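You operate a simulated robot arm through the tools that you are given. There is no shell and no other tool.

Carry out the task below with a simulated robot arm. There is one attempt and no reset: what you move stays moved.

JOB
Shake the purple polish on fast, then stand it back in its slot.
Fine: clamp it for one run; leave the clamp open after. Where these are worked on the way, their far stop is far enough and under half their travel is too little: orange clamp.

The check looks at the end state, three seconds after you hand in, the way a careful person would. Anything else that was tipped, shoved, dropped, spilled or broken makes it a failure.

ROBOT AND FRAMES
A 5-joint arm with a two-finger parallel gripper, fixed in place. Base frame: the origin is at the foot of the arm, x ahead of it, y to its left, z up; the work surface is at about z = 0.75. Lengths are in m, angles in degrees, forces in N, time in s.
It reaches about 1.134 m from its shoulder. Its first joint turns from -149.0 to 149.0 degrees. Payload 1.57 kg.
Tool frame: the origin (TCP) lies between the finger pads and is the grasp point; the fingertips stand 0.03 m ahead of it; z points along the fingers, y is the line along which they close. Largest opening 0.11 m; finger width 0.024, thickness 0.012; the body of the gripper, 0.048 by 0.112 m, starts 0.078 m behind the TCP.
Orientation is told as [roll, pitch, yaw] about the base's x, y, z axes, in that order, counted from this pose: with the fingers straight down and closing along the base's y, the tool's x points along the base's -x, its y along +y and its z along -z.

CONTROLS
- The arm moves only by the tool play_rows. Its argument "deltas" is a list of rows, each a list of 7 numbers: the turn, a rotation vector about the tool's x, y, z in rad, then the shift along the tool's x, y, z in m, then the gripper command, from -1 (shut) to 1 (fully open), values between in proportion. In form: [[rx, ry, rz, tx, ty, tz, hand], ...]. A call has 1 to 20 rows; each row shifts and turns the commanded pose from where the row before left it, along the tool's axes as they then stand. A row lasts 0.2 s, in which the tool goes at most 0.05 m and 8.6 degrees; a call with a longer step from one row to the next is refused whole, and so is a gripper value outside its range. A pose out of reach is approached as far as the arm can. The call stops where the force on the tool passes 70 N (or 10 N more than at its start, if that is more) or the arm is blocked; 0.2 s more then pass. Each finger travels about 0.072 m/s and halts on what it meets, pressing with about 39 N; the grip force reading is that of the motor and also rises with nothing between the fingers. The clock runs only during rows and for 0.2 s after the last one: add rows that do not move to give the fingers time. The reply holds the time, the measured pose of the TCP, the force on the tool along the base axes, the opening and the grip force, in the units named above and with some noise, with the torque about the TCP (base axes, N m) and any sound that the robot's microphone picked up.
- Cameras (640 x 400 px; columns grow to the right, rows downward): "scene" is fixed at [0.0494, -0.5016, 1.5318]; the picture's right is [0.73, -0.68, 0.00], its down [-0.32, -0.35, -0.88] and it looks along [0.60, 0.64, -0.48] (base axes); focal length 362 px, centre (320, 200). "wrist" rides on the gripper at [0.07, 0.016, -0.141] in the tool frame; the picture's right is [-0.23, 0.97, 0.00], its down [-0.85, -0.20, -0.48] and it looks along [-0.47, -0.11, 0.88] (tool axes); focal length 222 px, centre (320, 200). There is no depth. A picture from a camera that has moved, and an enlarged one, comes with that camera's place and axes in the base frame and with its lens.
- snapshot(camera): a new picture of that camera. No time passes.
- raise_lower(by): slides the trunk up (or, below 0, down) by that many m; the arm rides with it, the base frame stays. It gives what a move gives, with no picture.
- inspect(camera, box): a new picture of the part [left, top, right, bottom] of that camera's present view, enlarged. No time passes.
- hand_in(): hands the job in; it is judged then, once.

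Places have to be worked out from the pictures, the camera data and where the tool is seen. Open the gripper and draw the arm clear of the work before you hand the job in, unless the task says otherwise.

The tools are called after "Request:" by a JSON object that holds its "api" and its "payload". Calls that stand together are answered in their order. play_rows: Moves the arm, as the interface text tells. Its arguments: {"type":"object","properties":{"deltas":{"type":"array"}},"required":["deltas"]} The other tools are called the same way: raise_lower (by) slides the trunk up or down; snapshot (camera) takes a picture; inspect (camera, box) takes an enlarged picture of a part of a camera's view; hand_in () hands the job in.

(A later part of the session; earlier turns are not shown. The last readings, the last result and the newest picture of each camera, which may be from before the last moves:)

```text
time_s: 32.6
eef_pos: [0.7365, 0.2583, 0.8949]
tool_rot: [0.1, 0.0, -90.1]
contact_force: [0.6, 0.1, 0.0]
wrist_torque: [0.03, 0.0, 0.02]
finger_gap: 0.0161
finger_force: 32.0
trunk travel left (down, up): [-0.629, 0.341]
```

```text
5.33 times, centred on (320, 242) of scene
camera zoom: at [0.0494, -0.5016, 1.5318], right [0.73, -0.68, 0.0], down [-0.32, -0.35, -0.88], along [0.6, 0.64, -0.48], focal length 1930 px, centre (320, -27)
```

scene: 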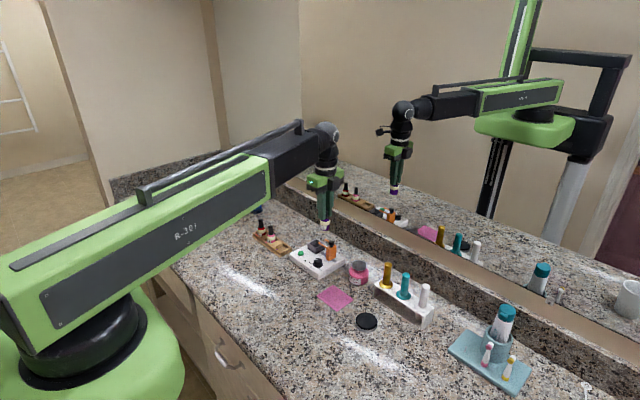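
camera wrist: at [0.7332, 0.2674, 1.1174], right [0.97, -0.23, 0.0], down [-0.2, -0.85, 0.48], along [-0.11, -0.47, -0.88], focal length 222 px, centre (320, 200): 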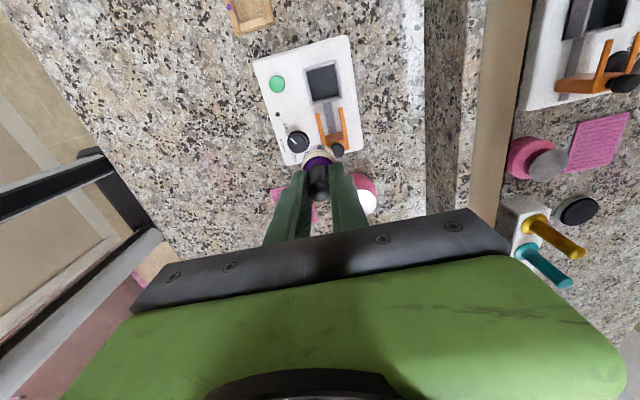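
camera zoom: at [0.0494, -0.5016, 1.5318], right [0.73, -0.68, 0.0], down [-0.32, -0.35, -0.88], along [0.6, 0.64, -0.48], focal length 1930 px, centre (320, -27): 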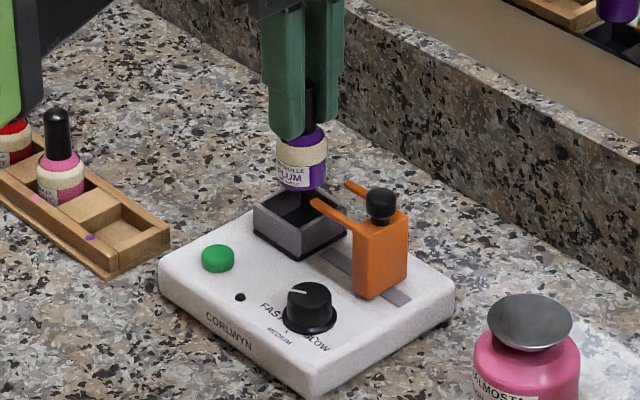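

The camera reads (0.7539, 0.3294), so x is 1.3 mm too far; the scene view agrees, with the bottle about 2 px to the right of the cup centre. I correct that and lower until the bottle bottom is at the rim.

Request:
{"api": "play_rows", "payload": {"deltas": [[0, 0, 0, 0.0003, -0.0013, 0, -0.8], [0, 0, 0, 0, 0, 0, -0.8]]}}

Request:
{"api": "raise_lower", "payload": {"by": -0.02}}

Request:
{"api": "inspect", "payload": {"camera": "wrist", "box": [240, 90, 440, 220]}}

Request:
{"api": "inspect", "payload": {"camera": "scene", "box": [290, 215, 340, 260]}}

```text
time_s: 33.2
eef_pos: [0.7347, 0.2585, 0.8966]
tool_rot: [0.0, 0.0, -90.1]
contact_force: [0.0, -0.4, 0.1]
wrist_torque: [0.03, 0.02, -0.01]
finger_gap: 0.0162
finger_force: 31.9
trunk travel left (down, up): [-0.629, 0.341]
```

```text
time_s: 33.9
eef_pos: [0.7351, 0.2579, 0.8759]
tool_rot: [0.0, 0.0, -90.1]
contact_force: [1.0, 0.0, -0.8]
wrist_torque: [-0.05, 0.03, 0.0]
finger_gap: 0.0164
finger_force: 31.9
trunk travel left (down, up): [-0.609, 0.361]
```

```text
3.08 times, centred on (340, 155) of wrist
camera zoom: at [0.752, 0.3294, 1.0174], right [0.97, -0.23, 0.0], down [-0.2, -0.85, 0.48], along [-0.11, -0.47, -0.88], focal length 684 px, centre (258, 338)
```

zoom: 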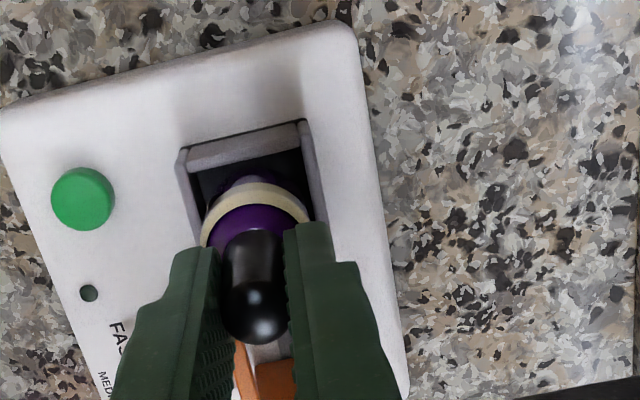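

```text
8.89 times, centred on (315, 238) of scene
camera zoom: at [0.0494, -0.5016, 1.5318], right [0.73, -0.68, 0.0], down [-0.32, -0.35, -0.88], along [0.6, 0.64, -0.48], focal length 3217 px, centre (364, -133)
```

zoom: 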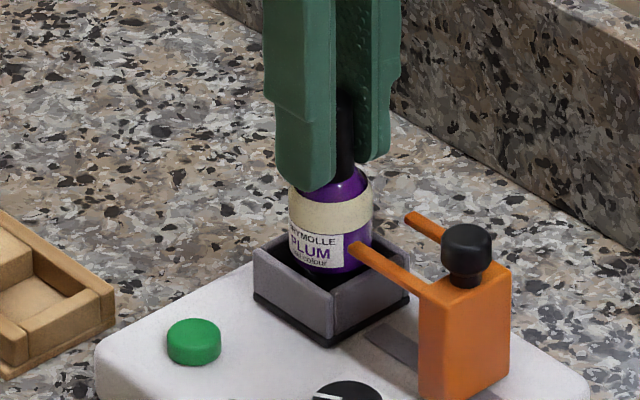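

Alignment now looks right: the bottle axis is at column 331 and the cup centre at about 332 in the scene zoom. I lower gently, 12 mm first, watching the force.

Request:
{"api": "raise_lower", "payload": {"by": -0.012}}

Request:
{"api": "inspect", "payload": {"camera": "scene", "box": [290, 215, 340, 260]}}

Request:
{"api": "inspect", "payload": {"camera": "wrist", "box": [240, 90, 440, 220]}}

```text
time_s: 34.5
eef_pos: [0.7345, 0.2582, 0.8636]
tool_rot: [-0.1, 0.0, -90.1]
contact_force: [-0.1, -0.5, -0.1]
wrist_torque: [0.0, 0.0, -0.02]
finger_gap: 0.0163
finger_force: 31.3
trunk travel left (down, up): [-0.597, 0.373]
```

```text
8.89 times, centred on (315, 238) of scene
camera zoom: at [0.0494, -0.5016, 1.5318], right [0.73, -0.68, 0.0], down [-0.32, -0.35, -0.88], along [0.6, 0.64, -0.48], focal length 3217 px, centre (364, -133)
```

zoom: 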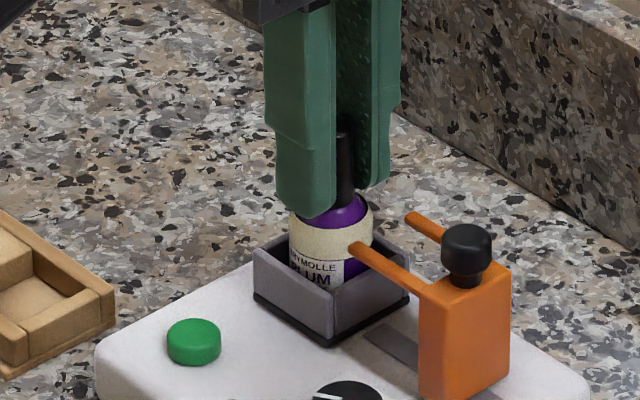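

```text
3.08 times, centred on (340, 155) of wrist
camera zoom: at [0.752, 0.3294, 1.0054], right [0.97, -0.23, 0.0], down [-0.2, -0.85, 0.48], along [-0.11, -0.47, -0.88], focal length 684 px, centre (258, 338)
```

zoom: 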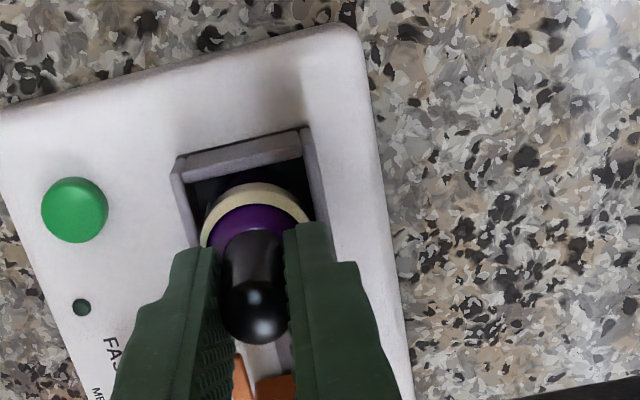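

It is entering the cup with no contact force. I continue down in small steps.

Request:
{"api": "raise_lower", "payload": {"by": -0.008}}

Request:
{"api": "raise_lower", "payload": {"by": -0.004}}

Request:
{"api": "inspect", "payload": {"camera": "scene", "box": [290, 215, 340, 260]}}

```text
time_s: 35.0
eef_pos: [0.7347, 0.2583, 0.8569]
tool_rot: [0.1, 0.1, -90.3]
contact_force: [4.6, 0.8, 18.6]
wrist_torque: [0.07, -0.25, -0.03]
finger_gap: 0.0163
finger_force: 32.1
trunk travel left (down, up): [-0.589, 0.381]
```

```text
time_s: 35.6
eef_pos: [0.7346, 0.2575, 0.8564]
tool_rot: [0.5, 0.0, -90.0]
contact_force: [0.2, 0.7, 50.1]
wrist_torque: [0.1, 0.17, 0.0]
finger_gap: 0.016
finger_force: 31.9
trunk travel left (down, up): [-0.586, 0.384]
stopped: the force on the tool passed its limit at 73 N (the readings are from after the stop); the commanded pose is now the measured one
```

```text
8.89 times, centred on (315, 238) of scene
camera zoom: at [0.0494, -0.5016, 1.5318], right [0.73, -0.68, 0.0], down [-0.32, -0.35, -0.88], along [0.6, 0.64, -0.48], focal length 3217 px, centre (364, -133)
```

zoom: 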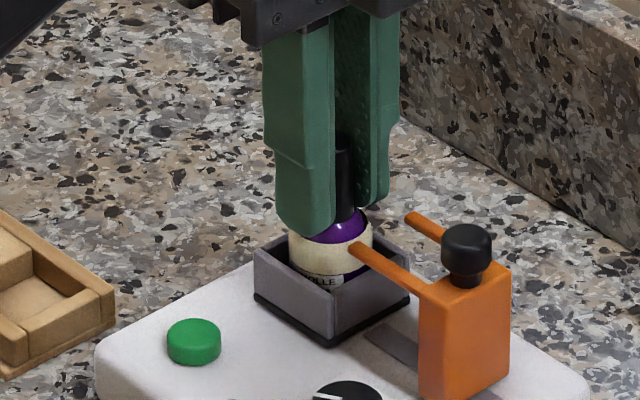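

Contact with the cup floor came at TCP z ≈ 0.857, and the bottle is seated below the rim. I ease up 2 mm to take off the pressing force and look from the wrist before releasing.

Request:
{"api": "raise_lower", "payload": {"by": 0.002}}

Request:
{"api": "inspect", "payload": {"camera": "wrist", "box": [260, 90, 420, 210]}}

```text
time_s: 36.1
eef_pos: [0.7343, 0.2579, 0.8565]
tool_rot: [0.3, 0.1, -90.2]
contact_force: [-5.6, 0.3, 22.8]
wrist_torque: [0.05, 0.43, 0.04]
finger_gap: 0.0167
finger_force: 31.2
trunk travel left (down, up): [-0.588, 0.382]
```

```text
3.33 times, centred on (340, 150) of wrist
camera zoom: at [0.7508, 0.329, 0.998], right [0.97, -0.23, 0.01], down [-0.2, -0.85, 0.48], along [-0.11, -0.46, -0.88], focal length 740 px, centre (253, 367)
```

zoom: 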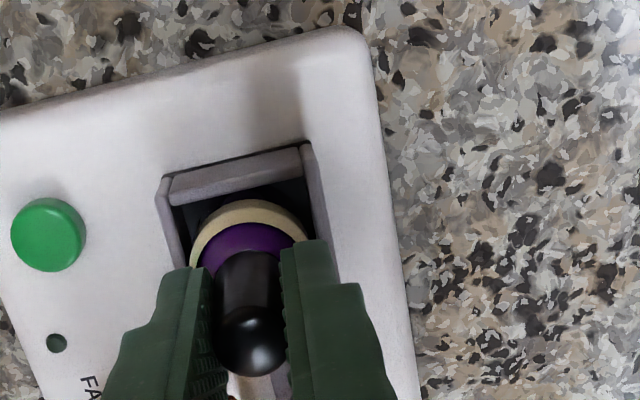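

The bottle is within the cup walls. About 23 N is still pressing down, so I ease up another 1.5 mm before letting go.

Request:
{"api": "raise_lower", "payload": {"by": 0.0015}}

```text
time_s: 36.6
eef_pos: [0.7368, 0.2589, 0.8567]
tool_rot: [0.3, 0.0, -90.2]
contact_force: [-2.8, 0.7, 5.7]
wrist_torque: [-0.01, 0.23, 0.05]
finger_gap: 0.0165
finger_force: 31.6
trunk travel left (down, up): [-0.59, 0.38]
```

Only about 6 N remains. I open the fingers to release the cap and look.

Request:
{"api": "play_rows", "payload": {"deltas": [[0, 0, 0, 0, 0, 0, -0.6], [0, 0, 0, 0, 0, 0, -0.45], [0, 0, 0, 0, 0, 0, -0.3], [0, 0, 0, 0, 0, 0, -0.3]]}}

Request:
{"api": "inspect", "payload": {"camera": "scene", "box": [290, 215, 340, 260]}}

Request:
{"api": "inspect", "payload": {"camera": "wrist", "box": [260, 90, 420, 210]}}

```text
time_s: 37.6
eef_pos: [0.738, 0.2587, 0.8551]
tool_rot: [0.3, 0.0, -90.2]
contact_force: [-0.2, 0.4, 0.4]
wrist_torque: [-0.01, 0.02, -0.02]
finger_gap: 0.0383
finger_force: 0.1
trunk travel left (down, up): [-0.59, 0.38]
```

```text
8.89 times, centred on (315, 238) of scene
camera zoom: at [0.0494, -0.5016, 1.5318], right [0.73, -0.68, 0.0], down [-0.32, -0.35, -0.88], along [0.6, 0.64, -0.48], focal length 3217 px, centre (364, -133)
```

zoom: 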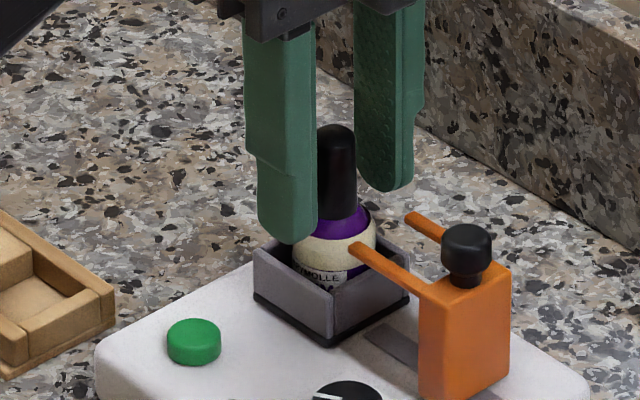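

```text
3.33 times, centred on (340, 150) of wrist
camera zoom: at [0.753, 0.3294, 0.9981], right [0.97, -0.23, 0.0], down [-0.2, -0.85, 0.48], along [-0.11, -0.47, -0.88], focal length 740 px, centre (253, 367)
```

zoom: 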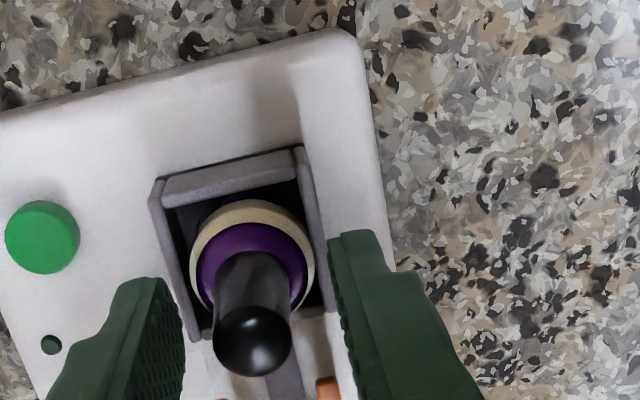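

The bottle looks slightly tilted in the scene view, so it may not be fully down. I raise the open gripper straight up to see it unobstructed.

Request:
{"api": "raise_lower", "payload": {"by": 0.07}}

Request:
{"api": "inspect", "payload": {"camera": "scene", "box": [290, 215, 340, 260]}}

Request:
{"api": "inspect", "payload": {"camera": "wrist", "box": [270, 80, 400, 180]}}

```text
time_s: 38.7
eef_pos: [0.737, 0.2569, 0.9265]
tool_rot: [0.4, 0.0, -90.2]
contact_force: [0.1, 0.1, 0.2]
wrist_torque: [-0.01, -0.01, 0.01]
finger_gap: 0.0382
finger_force: 0.2
trunk travel left (down, up): [-0.66, 0.31]
```

```text
8.89 times, centred on (315, 238) of scene
camera zoom: at [0.0494, -0.5016, 1.5318], right [0.73, -0.68, 0.0], down [-0.32, -0.35, -0.88], along [0.6, 0.64, -0.48], focal length 3217 px, centre (364, -133)
```

zoom: 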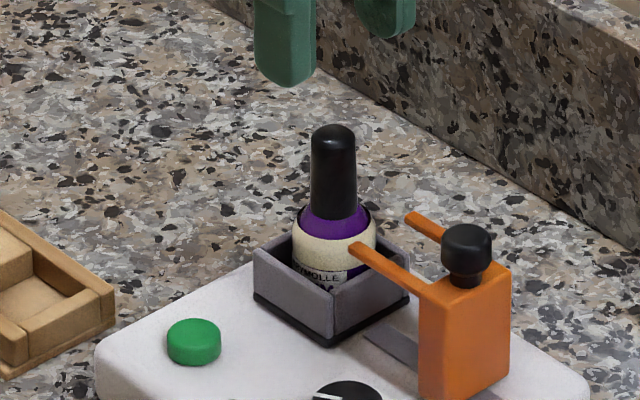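

```text
4.00 times, centred on (335, 130) of wrist
camera zoom: at [0.753, 0.3294, 1.068], right [0.97, -0.23, 0.0], down [-0.2, -0.85, 0.48], along [-0.11, -0.47, -0.88], focal length 888 px, centre (260, 480)
```

zoom: 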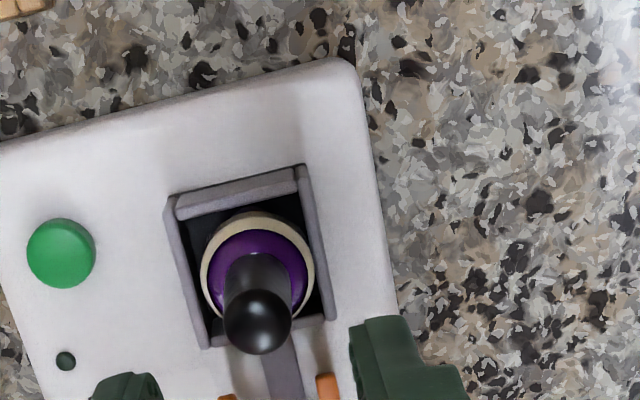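

Request:
{"api": "inspect", "payload": {"camera": "scene", "box": [304, 224, 332, 250]}}

Request:
{"api": "inspect", "payload": {"camera": "scene", "box": [250, 210, 290, 250]}}

Request:
{"api": "inspect", "payload": {"camera": "wrist", "box": [300, 110, 360, 170]}}

```text
15.38 times, centred on (318, 237) of scene
camera zoom: at [0.0494, -0.5016, 1.5318], right [0.73, -0.68, 0.0], down [-0.32, -0.35, -0.88], along [0.6, 0.64, -0.48], focal length 5568 px, centre (351, -369)
```

zoom: 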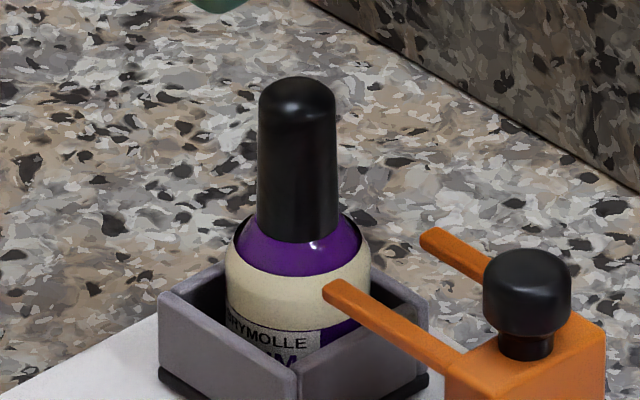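

```text
10.00 times, centred on (270, 230) of scene
camera zoom: at [0.0494, -0.5016, 1.5318], right [0.73, -0.68, 0.0], down [-0.32, -0.35, -0.88], along [0.6, 0.64, -0.48], focal length 3619 px, centre (820, -100)
```

zoom: 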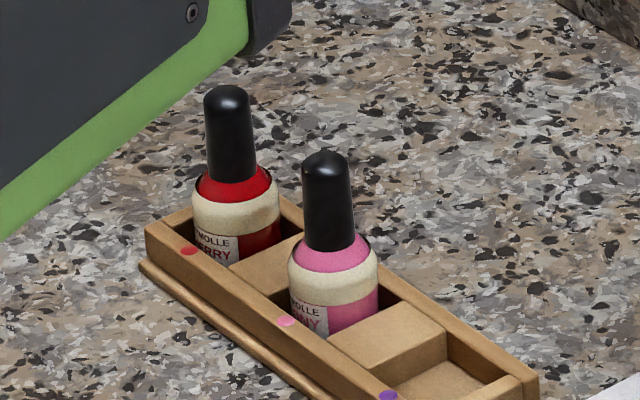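

```text
6.67 times, centred on (330, 140) of wrist
camera zoom: at [0.753, 0.3294, 1.068], right [0.97, -0.23, 0.0], down [-0.2, -0.85, 0.48], along [-0.11, -0.47, -0.88], focal length 1481 px, centre (253, 600)
```

zoom: 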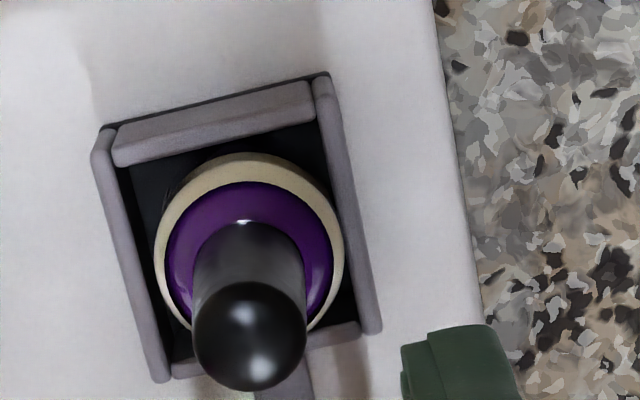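

Close up, the bottle stands upright and seated, like its neighbours in the rack. Next I move back over the clamp knob at about (0.736, 0.187), keeping the fingers closing along x so they pass beside the cap, not into it, when the clamp slides.

Request:
{"api": "play_rows", "payload": {"deltas": [[0, 0, 0, -0.0244, 0, 0, -0.3], [0, 0, 0, -0.0244, 0, 0, -0.3], [0, 0, 0, -0.0244, 0, 0, -0.3], [0, 0, 0, 0, 0, 0, -0.3]]}}

Request:
{"api": "snapshot", "payload": {"camera": "wrist"}}

Request:
{"api": "inspect", "payload": {"camera": "wrist", "box": [260, 60, 400, 200]}}

Request:
{"api": "inspect", "payload": {"camera": "scene", "box": [285, 210, 355, 270]}}

```text
time_s: 39.7
eef_pos: [0.738, 0.1862, 0.9272]
tool_rot: [0.2, 0.1, -90.1]
contact_force: [-0.2, 0.2, 0.5]
wrist_torque: [0.02, 0.0, 0.02]
finger_gap: 0.0389
finger_force: 0.1
trunk travel left (down, up): [-0.66, 0.31]
```

```text
taken
camera wrist: at [0.7538, 0.2574, 1.0681], right [0.97, -0.23, 0.0], down [-0.2, -0.85, 0.48], along [-0.11, -0.47, -0.88], focal length 222 px, centre (320, 200)
```

wrist: 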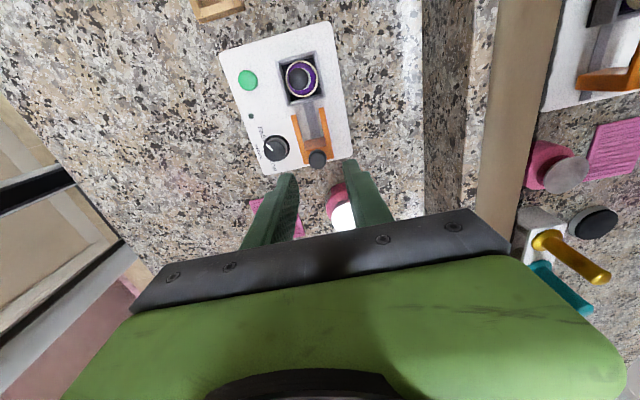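

```text
2.86 times, centred on (330, 130) of wrist
camera zoom: at [0.7538, 0.2574, 1.0681], right [0.97, -0.23, 0.0], down [-0.2, -0.85, 0.48], along [-0.11, -0.47, -0.88], focal length 635 px, centre (291, 400)
```

zoom: 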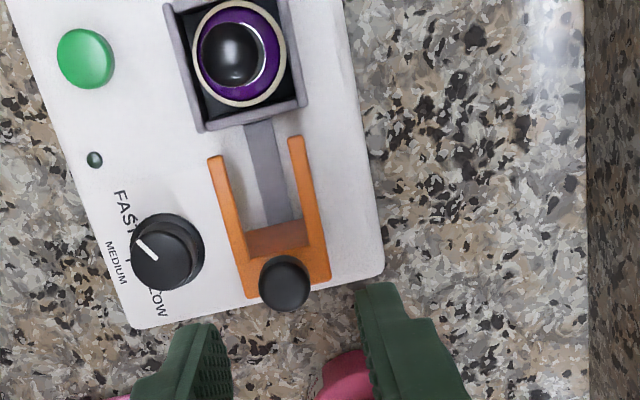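

```text
6.67 times, centred on (320, 240) of scene
camera zoom: at [0.0494, -0.5016, 1.5318], right [0.73, -0.68, 0.0], down [-0.32, -0.35, -0.88], along [0.6, 0.64, -0.48], focal length 2413 px, centre (320, -67)
```

zoom: 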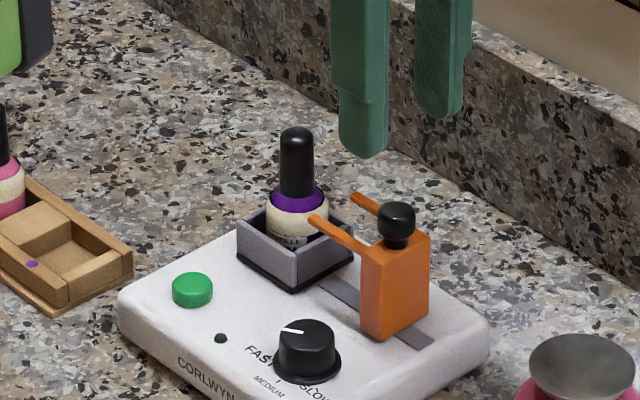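

The knob is at (0.735, 0.187), top about 0.85, on a block whose top is about 0.83. The prongs ride at about 0.83, just above the bottle's shoulder. I nudge x by about 1 mm and lower so the tips sit at about z = 0.834 beside the knob.

Request:
{"api": "play_rows", "payload": {"deltas": [[0, 0, 0, -0.0005, -0.0013, 0, -0.3], [0, 0, 0, 0, 0, 0, -0.3]]}}

Request:
{"api": "raise_lower", "payload": {"by": -0.063}}

Request:
{"api": "inspect", "payload": {"camera": "wrist", "box": [240, 60, 400, 200]}}

Request:
{"api": "inspect", "payload": {"camera": "scene", "box": [285, 210, 355, 270]}}

```text
time_s: 40.3
eef_pos: [0.7367, 0.1859, 0.9258]
tool_rot: [0.2, 0.0, -90.2]
contact_force: [0.4, -0.5, 0.0]
wrist_torque: [0.02, -0.01, -0.03]
finger_gap: 0.0388
finger_force: 0.0
trunk travel left (down, up): [-0.66, 0.31]
```

```text
time_s: 41.3
eef_pos: [0.7371, 0.1852, 0.8641]
tool_rot: [0.2, 0.0, -90.2]
contact_force: [-0.7, 0.8, 0.4]
wrist_torque: [0.02, -0.02, 0.02]
finger_gap: 0.0386
finger_force: 0.1
trunk travel left (down, up): [-0.597, 0.373]
```

```text
2.86 times, centred on (320, 130) of wrist
camera zoom: at [0.7525, 0.2564, 1.0051], right [0.97, -0.23, 0.0], down [-0.2, -0.85, 0.48], along [-0.11, -0.47, -0.88], focal length 635 px, centre (320, 400)
```

zoom: 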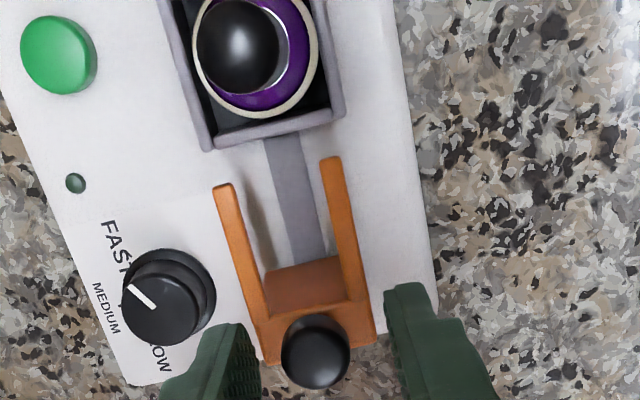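

```text
6.67 times, centred on (320, 240) of scene
camera zoom: at [0.0494, -0.5016, 1.5318], right [0.73, -0.68, 0.0], down [-0.32, -0.35, -0.88], along [0.6, 0.64, -0.48], focal length 2413 px, centre (320, -67)
```

zoom: 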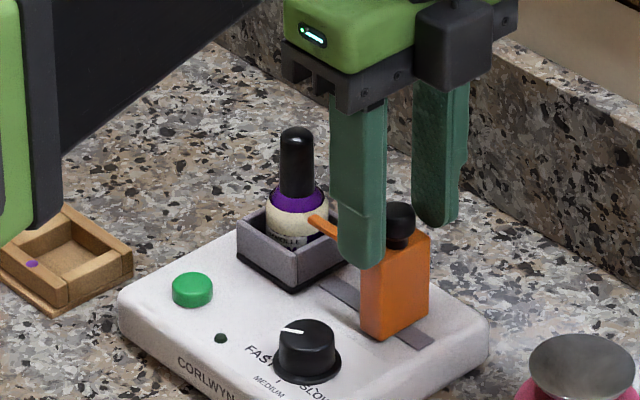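

The knob sits between the fingers. I close on it.

Request:
{"api": "play_rows", "payload": {"deltas": [[0, 0, 0, 0, 0, 0, -0.6], [0, 0, 0, 0, 0, 0, -0.8], [0, 0, 0, 0, 0, 0, -0.8], [0, 0, 0, 0, 0, 0, -0.8]]}}

Request:
{"api": "inspect", "payload": {"camera": "wrist", "box": [240, 60, 400, 200]}}

```text
time_s: 42.3
eef_pos: [0.7349, 0.1848, 0.8638]
tool_rot: [0.3, 0.0, -90.2]
contact_force: [-14.5, -1.3, -7.6]
wrist_torque: [-0.08, 0.57, 0.03]
finger_gap: 0.0174
finger_force: 32.2
trunk travel left (down, up): [-0.597, 0.373]
```

```text
2.86 times, centred on (320, 130) of wrist
camera zoom: at [0.7516, 0.2566, 1.0053], right [0.97, -0.23, 0.0], down [-0.2, -0.85, 0.48], along [-0.11, -0.47, -0.88], focal length 635 px, centre (320, 400)
```

zoom: 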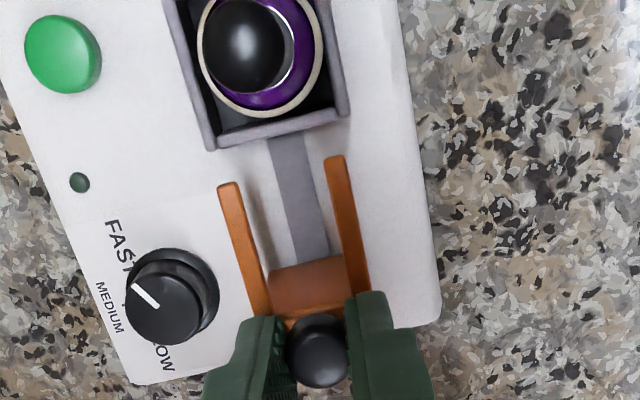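

The knob is gripped at 17 mm. I slide the clamp toward the cup, 20 mm first in gentle 5 mm rows, also taking 1 mm off in x to relieve side load.

Request:
{"api": "play_rows", "payload": {"deltas": [[0, 0, 0, 0, -0.001, 0, -0.8], [0, 0, 0, 0.005, 0, 0, -0.8], [0, 0, 0, 0.005, 0, 0, -0.8], [0, 0, 0, 0.005, 0, 0, -0.8], [0, 0, 0, 0.005, 0, 0, -0.8], [0, 0, 0, 0, 0, 0, -0.8]]}}

Request:
{"api": "inspect", "payload": {"camera": "wrist", "box": [240, 60, 400, 200]}}

Request:
{"api": "inspect", "payload": {"camera": "scene", "box": [285, 210, 355, 270]}}

```text
time_s: 43.7
eef_pos: [0.7355, 0.2062, 0.8634]
tool_rot: [0.1, 0.0, -90.1]
contact_force: [-11.8, 0.3, -4.4]
wrist_torque: [-0.17, 0.55, 0.04]
finger_gap: 0.0174
finger_force: 32.2
trunk travel left (down, up): [-0.597, 0.373]
```

```text
2.86 times, centred on (320, 130) of wrist
camera zoom: at [0.7514, 0.2769, 1.0053], right [0.97, -0.23, 0.0], down [-0.2, -0.85, 0.48], along [-0.11, -0.47, -0.88], focal length 635 px, centre (320, 400)
```

zoom: 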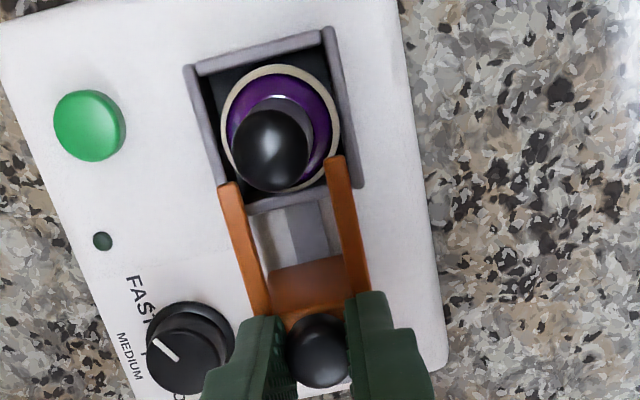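

```text
6.67 times, centred on (320, 240) of scene
camera zoom: at [0.0494, -0.5016, 1.5318], right [0.73, -0.68, 0.0], down [-0.32, -0.35, -0.88], along [0.6, 0.64, -0.48], focal length 2413 px, centre (320, -67)
```

zoom: 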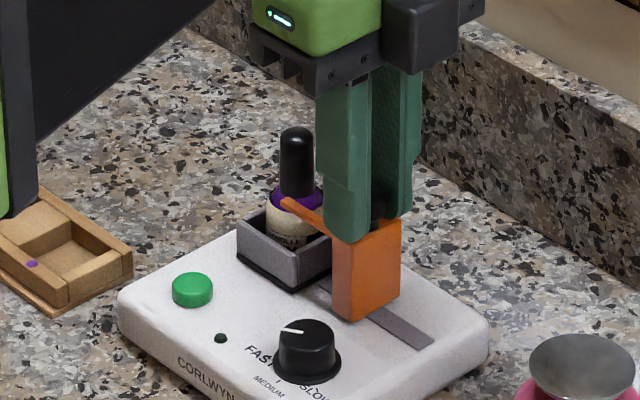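

It slid freely by 20 mm with the prongs straddling the cap evenly. I continue another 12 mm.

Request:
{"api": "play_rows", "payload": {"deltas": [[0, 0, 0, 0.004, 0, 0, -0.8], [0, 0, 0, 0.004, 0, 0, -0.8], [0, 0, 0, 0.004, 0, 0, -0.8], [0, 0, 0, 0, 0, 0, -0.8]]}}

Request:
{"api": "inspect", "payload": {"camera": "wrist", "box": [240, 60, 400, 200]}}

Request:
{"api": "inspect", "payload": {"camera": "scene", "box": [285, 210, 355, 270]}}

```text
time_s: 44.7
eef_pos: [0.7354, 0.2165, 0.8636]
tool_rot: [0.2, 0.0, -90.2]
contact_force: [-17.5, -1.4, -9.9]
wrist_torque: [0.13, 0.64, 0.02]
finger_gap: 0.0171
finger_force: 31.9
trunk travel left (down, up): [-0.597, 0.373]
```

```text
2.86 times, centred on (320, 130) of wrist
camera zoom: at [0.7515, 0.2884, 1.0053], right [0.97, -0.23, 0.0], down [-0.2, -0.85, 0.48], along [-0.11, -0.47, -0.88], focal length 635 px, centre (320, 400)
```

zoom: 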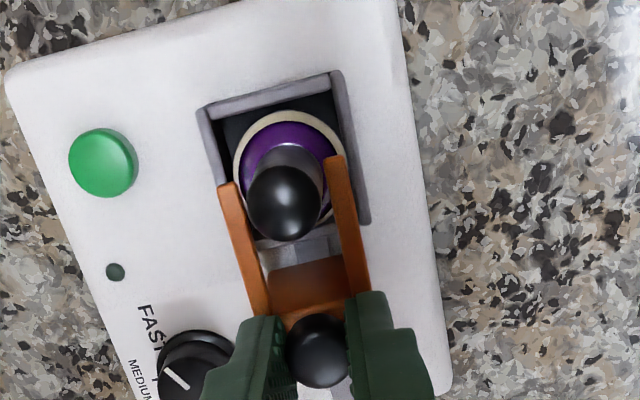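

```text
6.67 times, centred on (320, 240) of scene
camera zoom: at [0.0494, -0.5016, 1.5318], right [0.73, -0.68, 0.0], down [-0.32, -0.35, -0.88], along [0.6, 0.64, -0.48], focal length 2413 px, centre (320, -67)
```

zoom: 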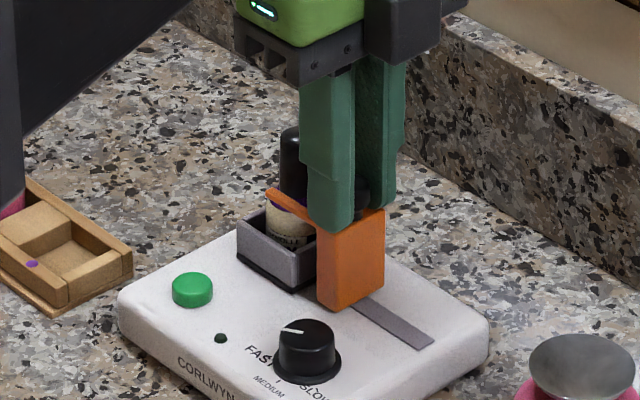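

Travel is 32 mm so far with little resistance. I continue in 2–3 mm rows until I feel the stop.

Request:
{"api": "play_rows", "payload": {"deltas": [[0, 0, 0, 0.003, 0, 0, -0.8], [0, 0, 0, 0.003, 0, 0, -0.8], [0, 0, 0, 0, 0, 0, -0.8]]}}

Request:
{"api": "inspect", "payload": {"camera": "wrist", "box": [240, 60, 400, 200]}}

Request:
{"api": "inspect", "payload": {"camera": "scene", "box": [285, 210, 355, 270]}}

```text
time_s: 45.5
eef_pos: [0.7354, 0.2242, 0.8637]
tool_rot: [0.3, 0.0, -90.3]
contact_force: [-19.1, 0.0, -10.9]
wrist_torque: [0.16, 0.63, -0.03]
finger_gap: 0.0173
finger_force: 32.7
trunk travel left (down, up): [-0.597, 0.373]
```

```text
2.86 times, centred on (320, 130) of wrist
camera zoom: at [0.7515, 0.2951, 1.0053], right [0.97, -0.23, 0.0], down [-0.2, -0.85, 0.48], along [-0.11, -0.47, -0.88], focal length 635 px, centre (320, 400)
```

zoom: 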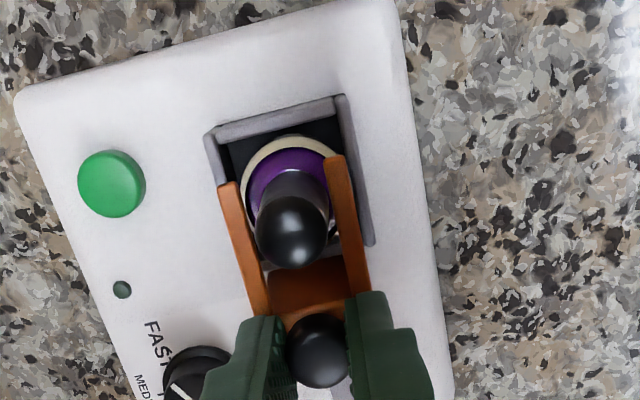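

```text
6.67 times, centred on (320, 240) of scene
camera zoom: at [0.0494, -0.5016, 1.5318], right [0.73, -0.68, 0.0], down [-0.32, -0.35, -0.88], along [0.6, 0.64, -0.48], focal length 2413 px, centre (320, -67)
```

zoom: 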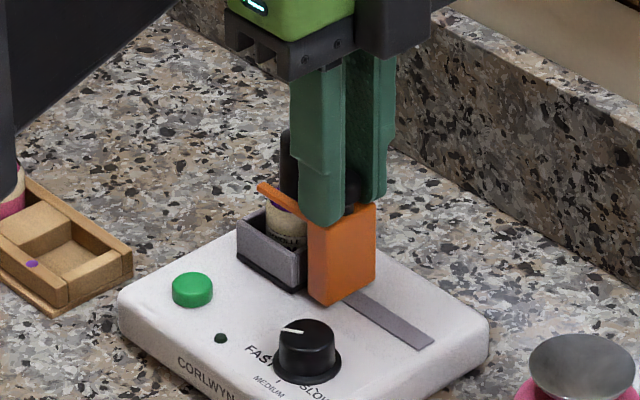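

38.5 mm of travel, and the block is nearly at the cup wall. I add 2 mm rows and watch the y force.

Request:
{"api": "play_rows", "payload": {"deltas": [[0, 0, 0, 0.002, 0, 0, -0.8], [0, 0, 0, 0.002, 0, 0, -0.8], [0, 0, 0, 0, 0, 0, -0.8]]}}

Request:
{"api": "inspect", "payload": {"camera": "wrist", "box": [240, 60, 400, 200]}}

Request:
{"api": "inspect", "payload": {"camera": "scene", "box": [285, 210, 355, 270]}}

```text
time_s: 46.3
eef_pos: [0.7346, 0.2261, 0.8641]
tool_rot: [0.1, -0.1, -90.2]
contact_force: [-19.9, -12.5, -14.7]
wrist_torque: [-0.06, 0.5, -0.04]
finger_gap: 0.0172
finger_force: 32.0
trunk travel left (down, up): [-0.597, 0.373]
```

```text
2.86 times, centred on (320, 130) of wrist
camera zoom: at [0.7518, 0.2969, 1.0052], right [0.97, -0.23, 0.0], down [-0.2, -0.85, 0.48], along [-0.11, -0.47, -0.88], focal length 635 px, centre (320, 400)
```

zoom: 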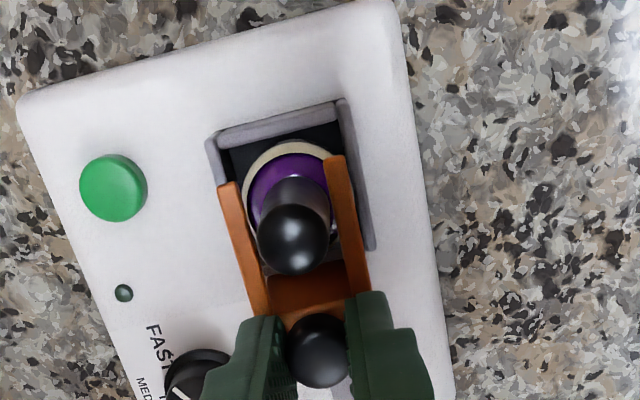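

```text
6.67 times, centred on (320, 240) of scene
camera zoom: at [0.0494, -0.5016, 1.5318], right [0.73, -0.68, 0.0], down [-0.32, -0.35, -0.88], along [0.6, 0.64, -0.48], focal length 2413 px, centre (320, -67)
```

zoom: 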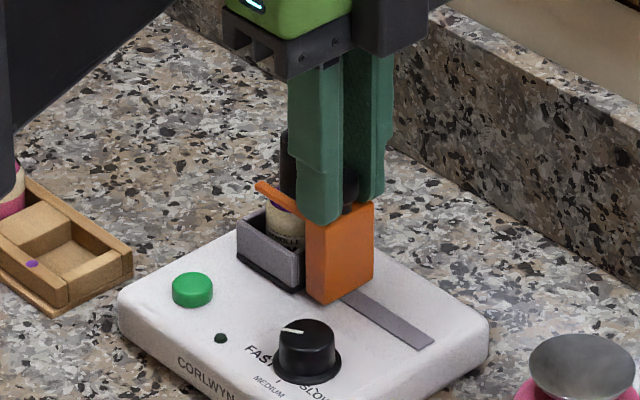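

The carriage stopped: only 1.8 of 4 mm moved and the y reaction rose to 12.5 N. The clamp is therefore at its far stop after about 40 mm, with the prongs around the neck. I release the knob and rise.

Request:
{"api": "play_rows", "payload": {"deltas": [[0, 0, 0, -0.002, -0.001, 0, -0.7], [0, 0, 0, 0, 0, 0, -0.5], [0, 0, 0, 0, 0, 0, -0.3], [0, 0, 0, 0, 0, 0, -0.3]]}}

Request:
{"api": "raise_lower", "payload": {"by": 0.07}}

Request:
{"api": "inspect", "payload": {"camera": "wrist", "box": [260, 60, 400, 200]}}

Request:
{"api": "inspect", "payload": {"camera": "scene", "box": [285, 210, 355, 270]}}

```text
time_s: 47.3
eef_pos: [0.7345, 0.2247, 0.863]
tool_rot: [0.2, 0.0, -90.2]
contact_force: [0.6, 1.4, 0.1]
wrist_torque: [0.01, 0.0, 0.01]
finger_gap: 0.0384
finger_force: 0.0
trunk travel left (down, up): [-0.597, 0.373]
```

```text
time_s: 48.4
eef_pos: [0.7344, 0.2258, 0.9333]
tool_rot: [0.3, 0.1, -90.2]
contact_force: [0.7, -0.4, 0.2]
wrist_torque: [0.03, 0.01, 0.01]
finger_gap: 0.0384
finger_force: 0.0
trunk travel left (down, up): [-0.667, 0.303]
```

```text
2.86 times, centred on (330, 130) of wrist
camera zoom: at [0.7512, 0.2962, 1.075], right [0.97, -0.23, 0.0], down [-0.2, -0.85, 0.48], along [-0.11, -0.47, -0.88], focal length 635 px, centre (291, 400)
```

zoom: 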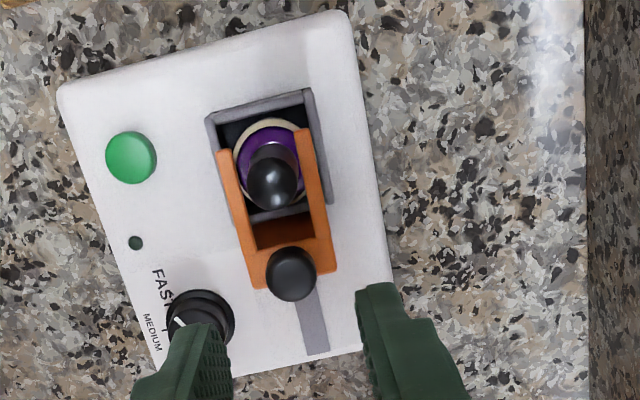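

```text
6.67 times, centred on (320, 240) of scene
camera zoom: at [0.0494, -0.5016, 1.5318], right [0.73, -0.68, 0.0], down [-0.32, -0.35, -0.88], along [0.6, 0.64, -0.48], focal length 2413 px, centre (320, -67)
```

zoom: 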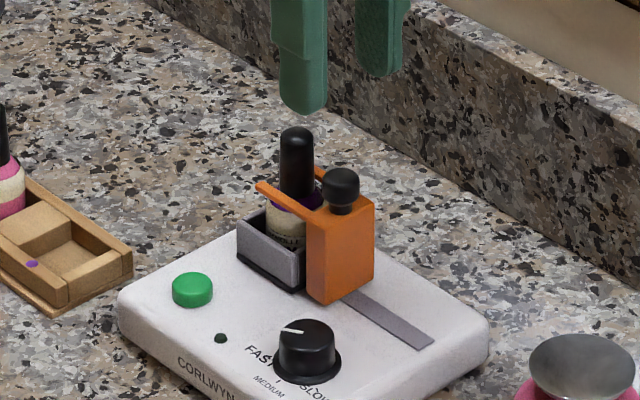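

The clamp is closed with the prongs around the bottle's neck. Now I close the fingers and move over the green button at about (0.6755, 0.274), travelling above the cap.

Request:
{"api": "play_rows", "payload": {"deltas": [[0, 0, 0, 0.0118, -0.0146, 0, -1], [0, 0, 0, 0.0118, -0.0146, 0, -1], [0, 0, 0, 0.0118, -0.0146, 0, -1], [0, 0, 0, 0.0118, -0.0147, 0, -1], [0, 0, 0, 0, 0, 0, -1], [0, 0, 0, 0, 0, 0, -1]]}}

Request:
{"api": "raise_lower", "payload": {"by": -0.1}}

Request:
{"api": "inspect", "payload": {"camera": "scene", "box": [285, 210, 355, 270]}}

Request:
{"api": "inspect", "payload": {"camera": "wrist", "box": [260, 90, 420, 220]}}

```text
time_s: 49.8
eef_pos: [0.6782, 0.2726, 0.9329]
tool_rot: [0.3, 0.0, -90.2]
contact_force: [1.1, -0.3, 0.2]
wrist_torque: [0.0, 0.01, 0.0]
finger_gap: 0.0
finger_force: 21.2
trunk travel left (down, up): [-0.667, 0.303]
```

```text
time_s: 51.1
eef_pos: [0.6761, 0.2729, 0.8336]
tool_rot: [0.2, 0.0, -90.1]
contact_force: [0.4, 1.0, -0.3]
wrist_torque: [0.02, 0.01, 0.02]
finger_gap: 0.0001
finger_force: 21.4
trunk travel left (down, up): [-0.567, 0.403]
```

```text
6.67 times, centred on (320, 240) of scene
camera zoom: at [0.0494, -0.5016, 1.5318], right [0.73, -0.68, 0.0], down [-0.32, -0.35, -0.88], along [0.6, 0.64, -0.48], focal length 2413 px, centre (320, -67)
```

zoom: 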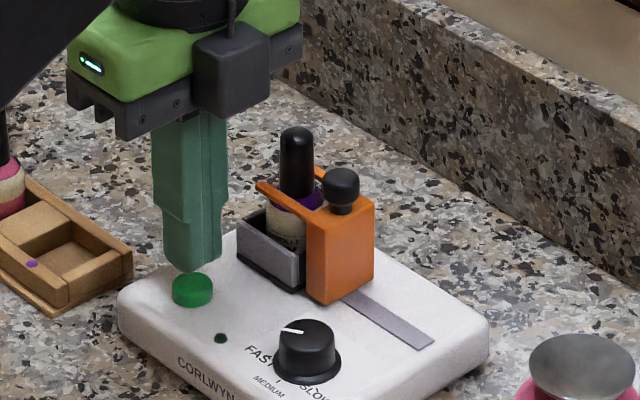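

```text
3.08 times, centred on (340, 155) of wrist
camera zoom: at [0.6932, 0.3434, 0.9751], right [0.97, -0.23, 0.0], down [-0.2, -0.85, 0.48], along [-0.11, -0.47, -0.88], focal length 684 px, centre (258, 338)
```

zoom: 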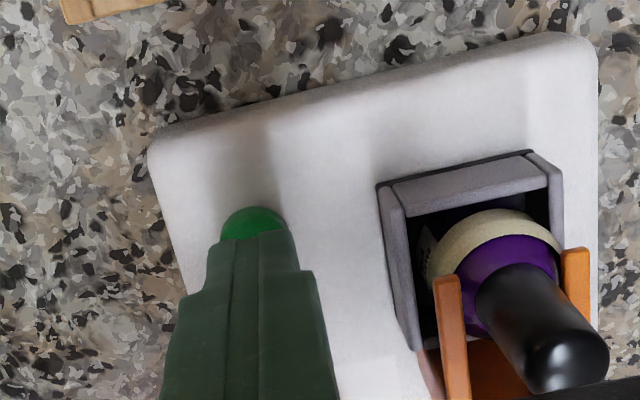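

The closed tips hang right above the button, at z ≈ 0.804 against about 0.782. I descend 18 mm, then press in small steps.

Request:
{"api": "raise_lower", "payload": {"by": -0.018}}

Request:
{"api": "raise_lower", "payload": {"by": -0.003}}

Request:
{"api": "inspect", "payload": {"camera": "scene", "box": [285, 210, 355, 270]}}

```text
time_s: 51.8
eef_pos: [0.6773, 0.2728, 0.8133]
tool_rot: [0.2, -0.2, -90.3]
contact_force: [2.2, 0.9, 5.3]
wrist_torque: [0.04, -0.04, 0.02]
finger_gap: 0.0
finger_force: 21.1
trunk travel left (down, up): [-0.549, 0.421]
heard: click
```

```text
time_s: 52.3
eef_pos: [0.6768, 0.2727, 0.8129]
tool_rot: [0.4, 0.1, -90.2]
contact_force: [7.5, 3.2, 19.8]
wrist_torque: [0.08, -0.21, 0.01]
finger_gap: 0.0
finger_force: 21.7
trunk travel left (down, up): [-0.546, 0.424]
```

```text
6.67 times, centred on (320, 240) of scene
camera zoom: at [0.0494, -0.5016, 1.5318], right [0.73, -0.68, 0.0], down [-0.32, -0.35, -0.88], along [0.6, 0.64, -0.48], focal length 2413 px, centre (320, -67)
```

zoom: 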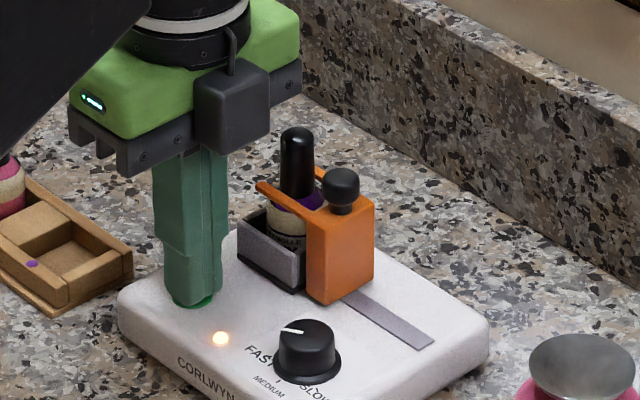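

A click was heard and the lamp is lit, so the run has started. I lift off the button, taking care not to press it a second time, and watch the lamp.

Request:
{"api": "raise_lower", "payload": {"by": 0.1}}

Request:
{"api": "inspect", "payload": {"camera": "scene", "box": [285, 210, 355, 270]}}

```text
time_s: 53.6
eef_pos: [0.6772, 0.2728, 0.9126]
tool_rot: [0.4, 0.0, -90.2]
contact_force: [0.5, 1.1, -0.5]
wrist_torque: [0.0, -0.02, 0.02]
finger_gap: 0.0001
finger_force: 21.2
trunk travel left (down, up): [-0.646, 0.324]
```

```text
6.67 times, centred on (320, 240) of scene
camera zoom: at [0.0494, -0.5016, 1.5318], right [0.73, -0.68, 0.0], down [-0.32, -0.35, -0.88], along [0.6, 0.64, -0.48], focal length 2413 px, centre (320, -67)
```

zoom: 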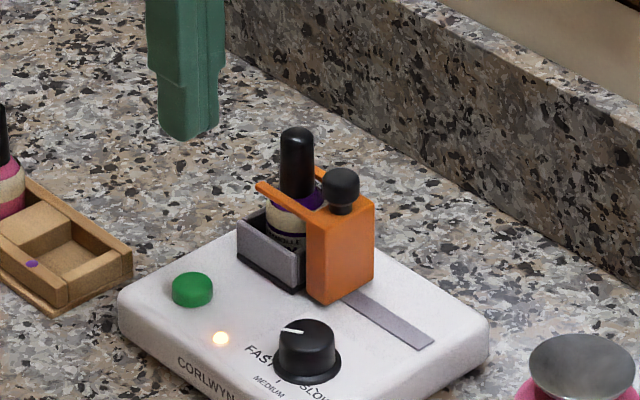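

The lamp is still lit, so the run is in progress. I wait in place with still rows.

Request:
{"api": "play_rows", "payload": {"deltas": [[0, 0, 0, 0, 0, 0, -1], [0, 0, 0, 0, 0, 0, -1], [0, 0, 0, 0, 0, 0, -1], [0, 0, 0, 0, 0, 0, -1], [0, 0, 0, 0, 0, 0, -1], [0, 0, 0, 0, 0, 0, -1], [0, 0, 0, 0, 0, 0, -1], [0, 0, 0, 0, 0, 0, -1], [0, 0, 0, 0, 0, 0, -1], [0, 0, 0, 0, 0, 0, -1]]}}

Request:
{"api": "inspect", "payload": {"camera": "scene", "box": [285, 210, 355, 270]}}

```text
time_s: 55.9
eef_pos: [0.6771, 0.2715, 0.9128]
tool_rot: [0.3, 0.0, -90.2]
contact_force: [-0.2, 0.1, 0.6]
wrist_torque: [0.01, 0.0, -0.01]
finger_gap: 0.0001
finger_force: 20.7
trunk travel left (down, up): [-0.646, 0.324]
```

```text
6.67 times, centred on (320, 240) of scene
camera zoom: at [0.0494, -0.5016, 1.5318], right [0.73, -0.68, 0.0], down [-0.32, -0.35, -0.88], along [0.6, 0.64, -0.48], focal length 2413 px, centre (320, -67)
```

zoom: 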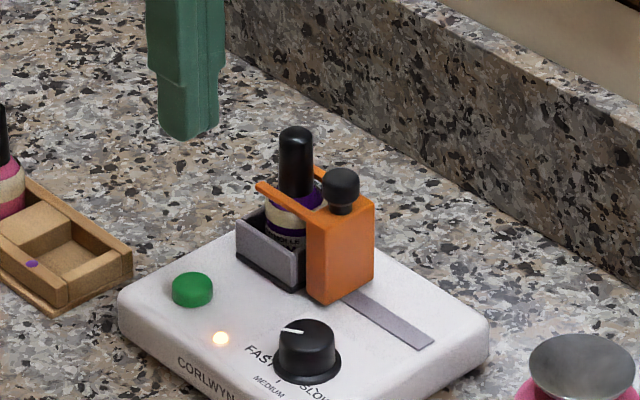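

The lamp is still on and the bottle is visibly being shaken, as its label turns between pictures. I keep waiting.

Request:
{"api": "play_rows", "payload": {"deltas": [[0, 0, 0, 0, 0, 0, -1], [0, 0, 0, 0, 0, 0, -1], [0, 0, 0, 0, 0, 0, -1], [0, 0, 0, 0, 0, 0, -1], [0, 0, 0, 0, 0, 0, -1], [0, 0, 0, 0, 0, 0, -1], [0, 0, 0, 0, 0, 0, -1], [0, 0, 0, 0, 0, 0, -1], [0, 0, 0, 0, 0, 0, -1], [0, 0, 0, 0, 0, 0, -1], [0, 0, 0, 0, 0, 0, -1], [0, 0, 0, 0, 0, 0, -1], [0, 0, 0, 0, 0, 0, -1], [0, 0, 0, 0, 0, 0, -1], [0, 0, 0, 0, 0, 0, -1]]}}

Request:
{"api": "inspect", "payload": {"camera": "scene", "box": [285, 210, 355, 270]}}

```text
time_s: 59.0
eef_pos: [0.6764, 0.2729, 0.9126]
tool_rot: [0.4, 0.0, -90.2]
contact_force: [0.4, -0.1, 0.8]
wrist_torque: [-0.03, -0.01, 0.0]
finger_gap: 0.0
finger_force: 21.2
trunk travel left (down, up): [-0.646, 0.324]
```

```text
6.67 times, centred on (320, 240) of scene
camera zoom: at [0.0494, -0.5016, 1.5318], right [0.73, -0.68, 0.0], down [-0.32, -0.35, -0.88], along [0.6, 0.64, -0.48], focal length 2413 px, centre (320, -67)
```

zoom: 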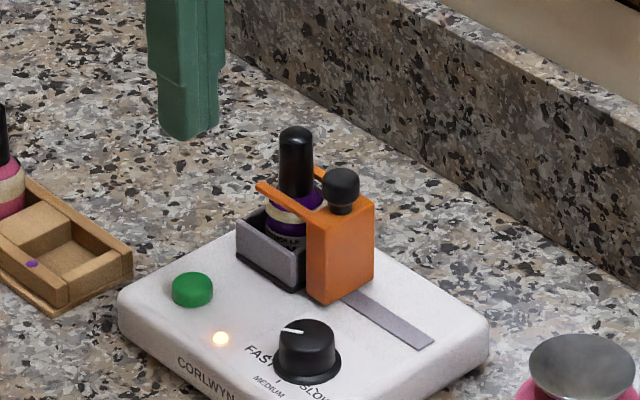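

The lamp is still on at 59 s, so I wait another full call.

Request:
{"api": "play_rows", "payload": {"deltas": [[0, 0, 0, 0, 0, 0, -1], [0, 0, 0, 0, 0, 0, -1], [0, 0, 0, 0, 0, 0, -1], [0, 0, 0, 0, 0, 0, -1], [0, 0, 0, 0, 0, 0, -1], [0, 0, 0, 0, 0, 0, -1], [0, 0, 0, 0, 0, 0, -1], [0, 0, 0, 0, 0, 0, -1], [0, 0, 0, 0, 0, 0, -1], [0, 0, 0, 0, 0, 0, -1], [0, 0, 0, 0, 0, 0, -1], [0, 0, 0, 0, 0, 0, -1], [0, 0, 0, 0, 0, 0, -1], [0, 0, 0, 0, 0, 0, -1], [0, 0, 0, 0, 0, 0, -1], [0, 0, 0, 0, 0, 0, -1], [0, 0, 0, 0, 0, 0, -1], [0, 0, 0, 0, 0, 0, -1], [0, 0, 0, 0, 0, 0, -1], [0, 0, 0, 0, 0, 0, -1]]}}

Request:
{"api": "inspect", "payload": {"camera": "scene", "box": [285, 210, 355, 270]}}

```text
time_s: 63.2
eef_pos: [0.6774, 0.2725, 0.9122]
tool_rot: [0.3, -0.1, -90.2]
contact_force: [-1.0, 0.5, 0.3]
wrist_torque: [0.0, -0.03, 0.0]
finger_gap: 0.0001
finger_force: 20.9
trunk travel left (down, up): [-0.646, 0.324]
```

```text
6.67 times, centred on (320, 240) of scene
camera zoom: at [0.0494, -0.5016, 1.5318], right [0.73, -0.68, 0.0], down [-0.32, -0.35, -0.88], along [0.6, 0.64, -0.48], focal length 2413 px, centre (320, -67)
```

zoom: 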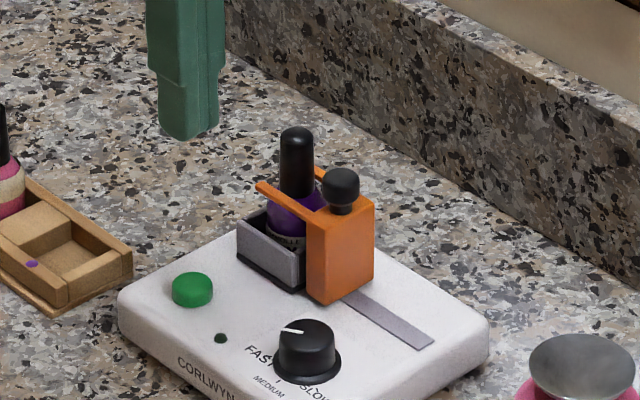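

The lamp has gone out, so the run is finished. The bottle's appearance has changed; I zoom to check.

Request:
{"api": "inspect", "payload": {"camera": "scene", "box": [304, 224, 332, 250]}}

Request:
{"api": "snapshot", "payload": {"camera": "wrist"}}

Request:
{"api": "snapshot", "payload": {"camera": "scene"}}

```text
15.38 times, centred on (318, 237) of scene
camera zoom: at [0.0494, -0.5016, 1.5318], right [0.73, -0.68, 0.0], down [-0.32, -0.35, -0.88], along [0.6, 0.64, -0.48], focal length 5568 px, centre (351, -369)
```

zoom: 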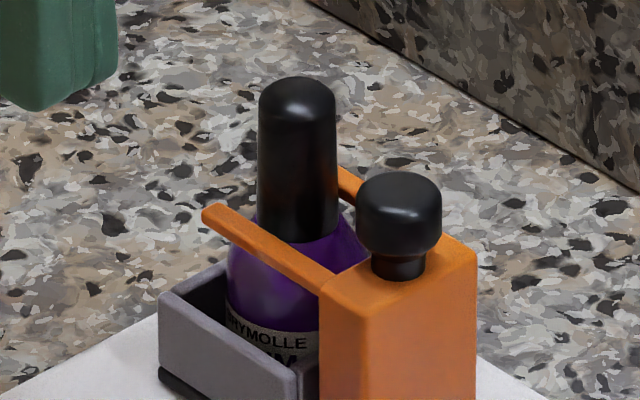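

```text
taken
camera wrist: at [0.6932, 0.3434, 1.0541], right [0.97, -0.23, 0.0], down [-0.2, -0.85, 0.48], along [-0.11, -0.47, -0.88], focal length 222 px, centre (320, 200)
```

wrist: 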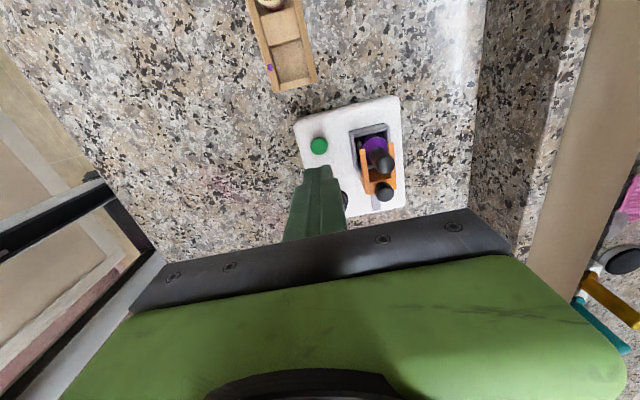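

```text
taken
```

scene: 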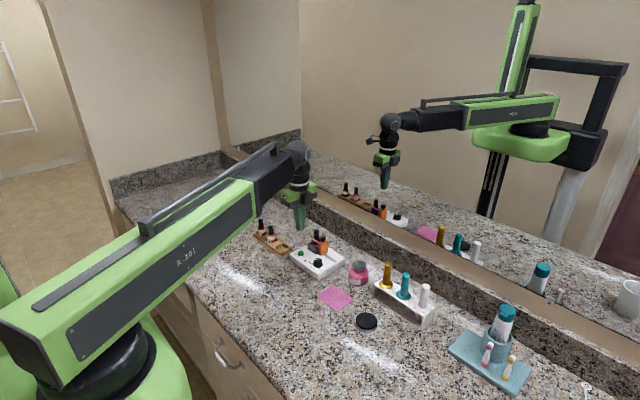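

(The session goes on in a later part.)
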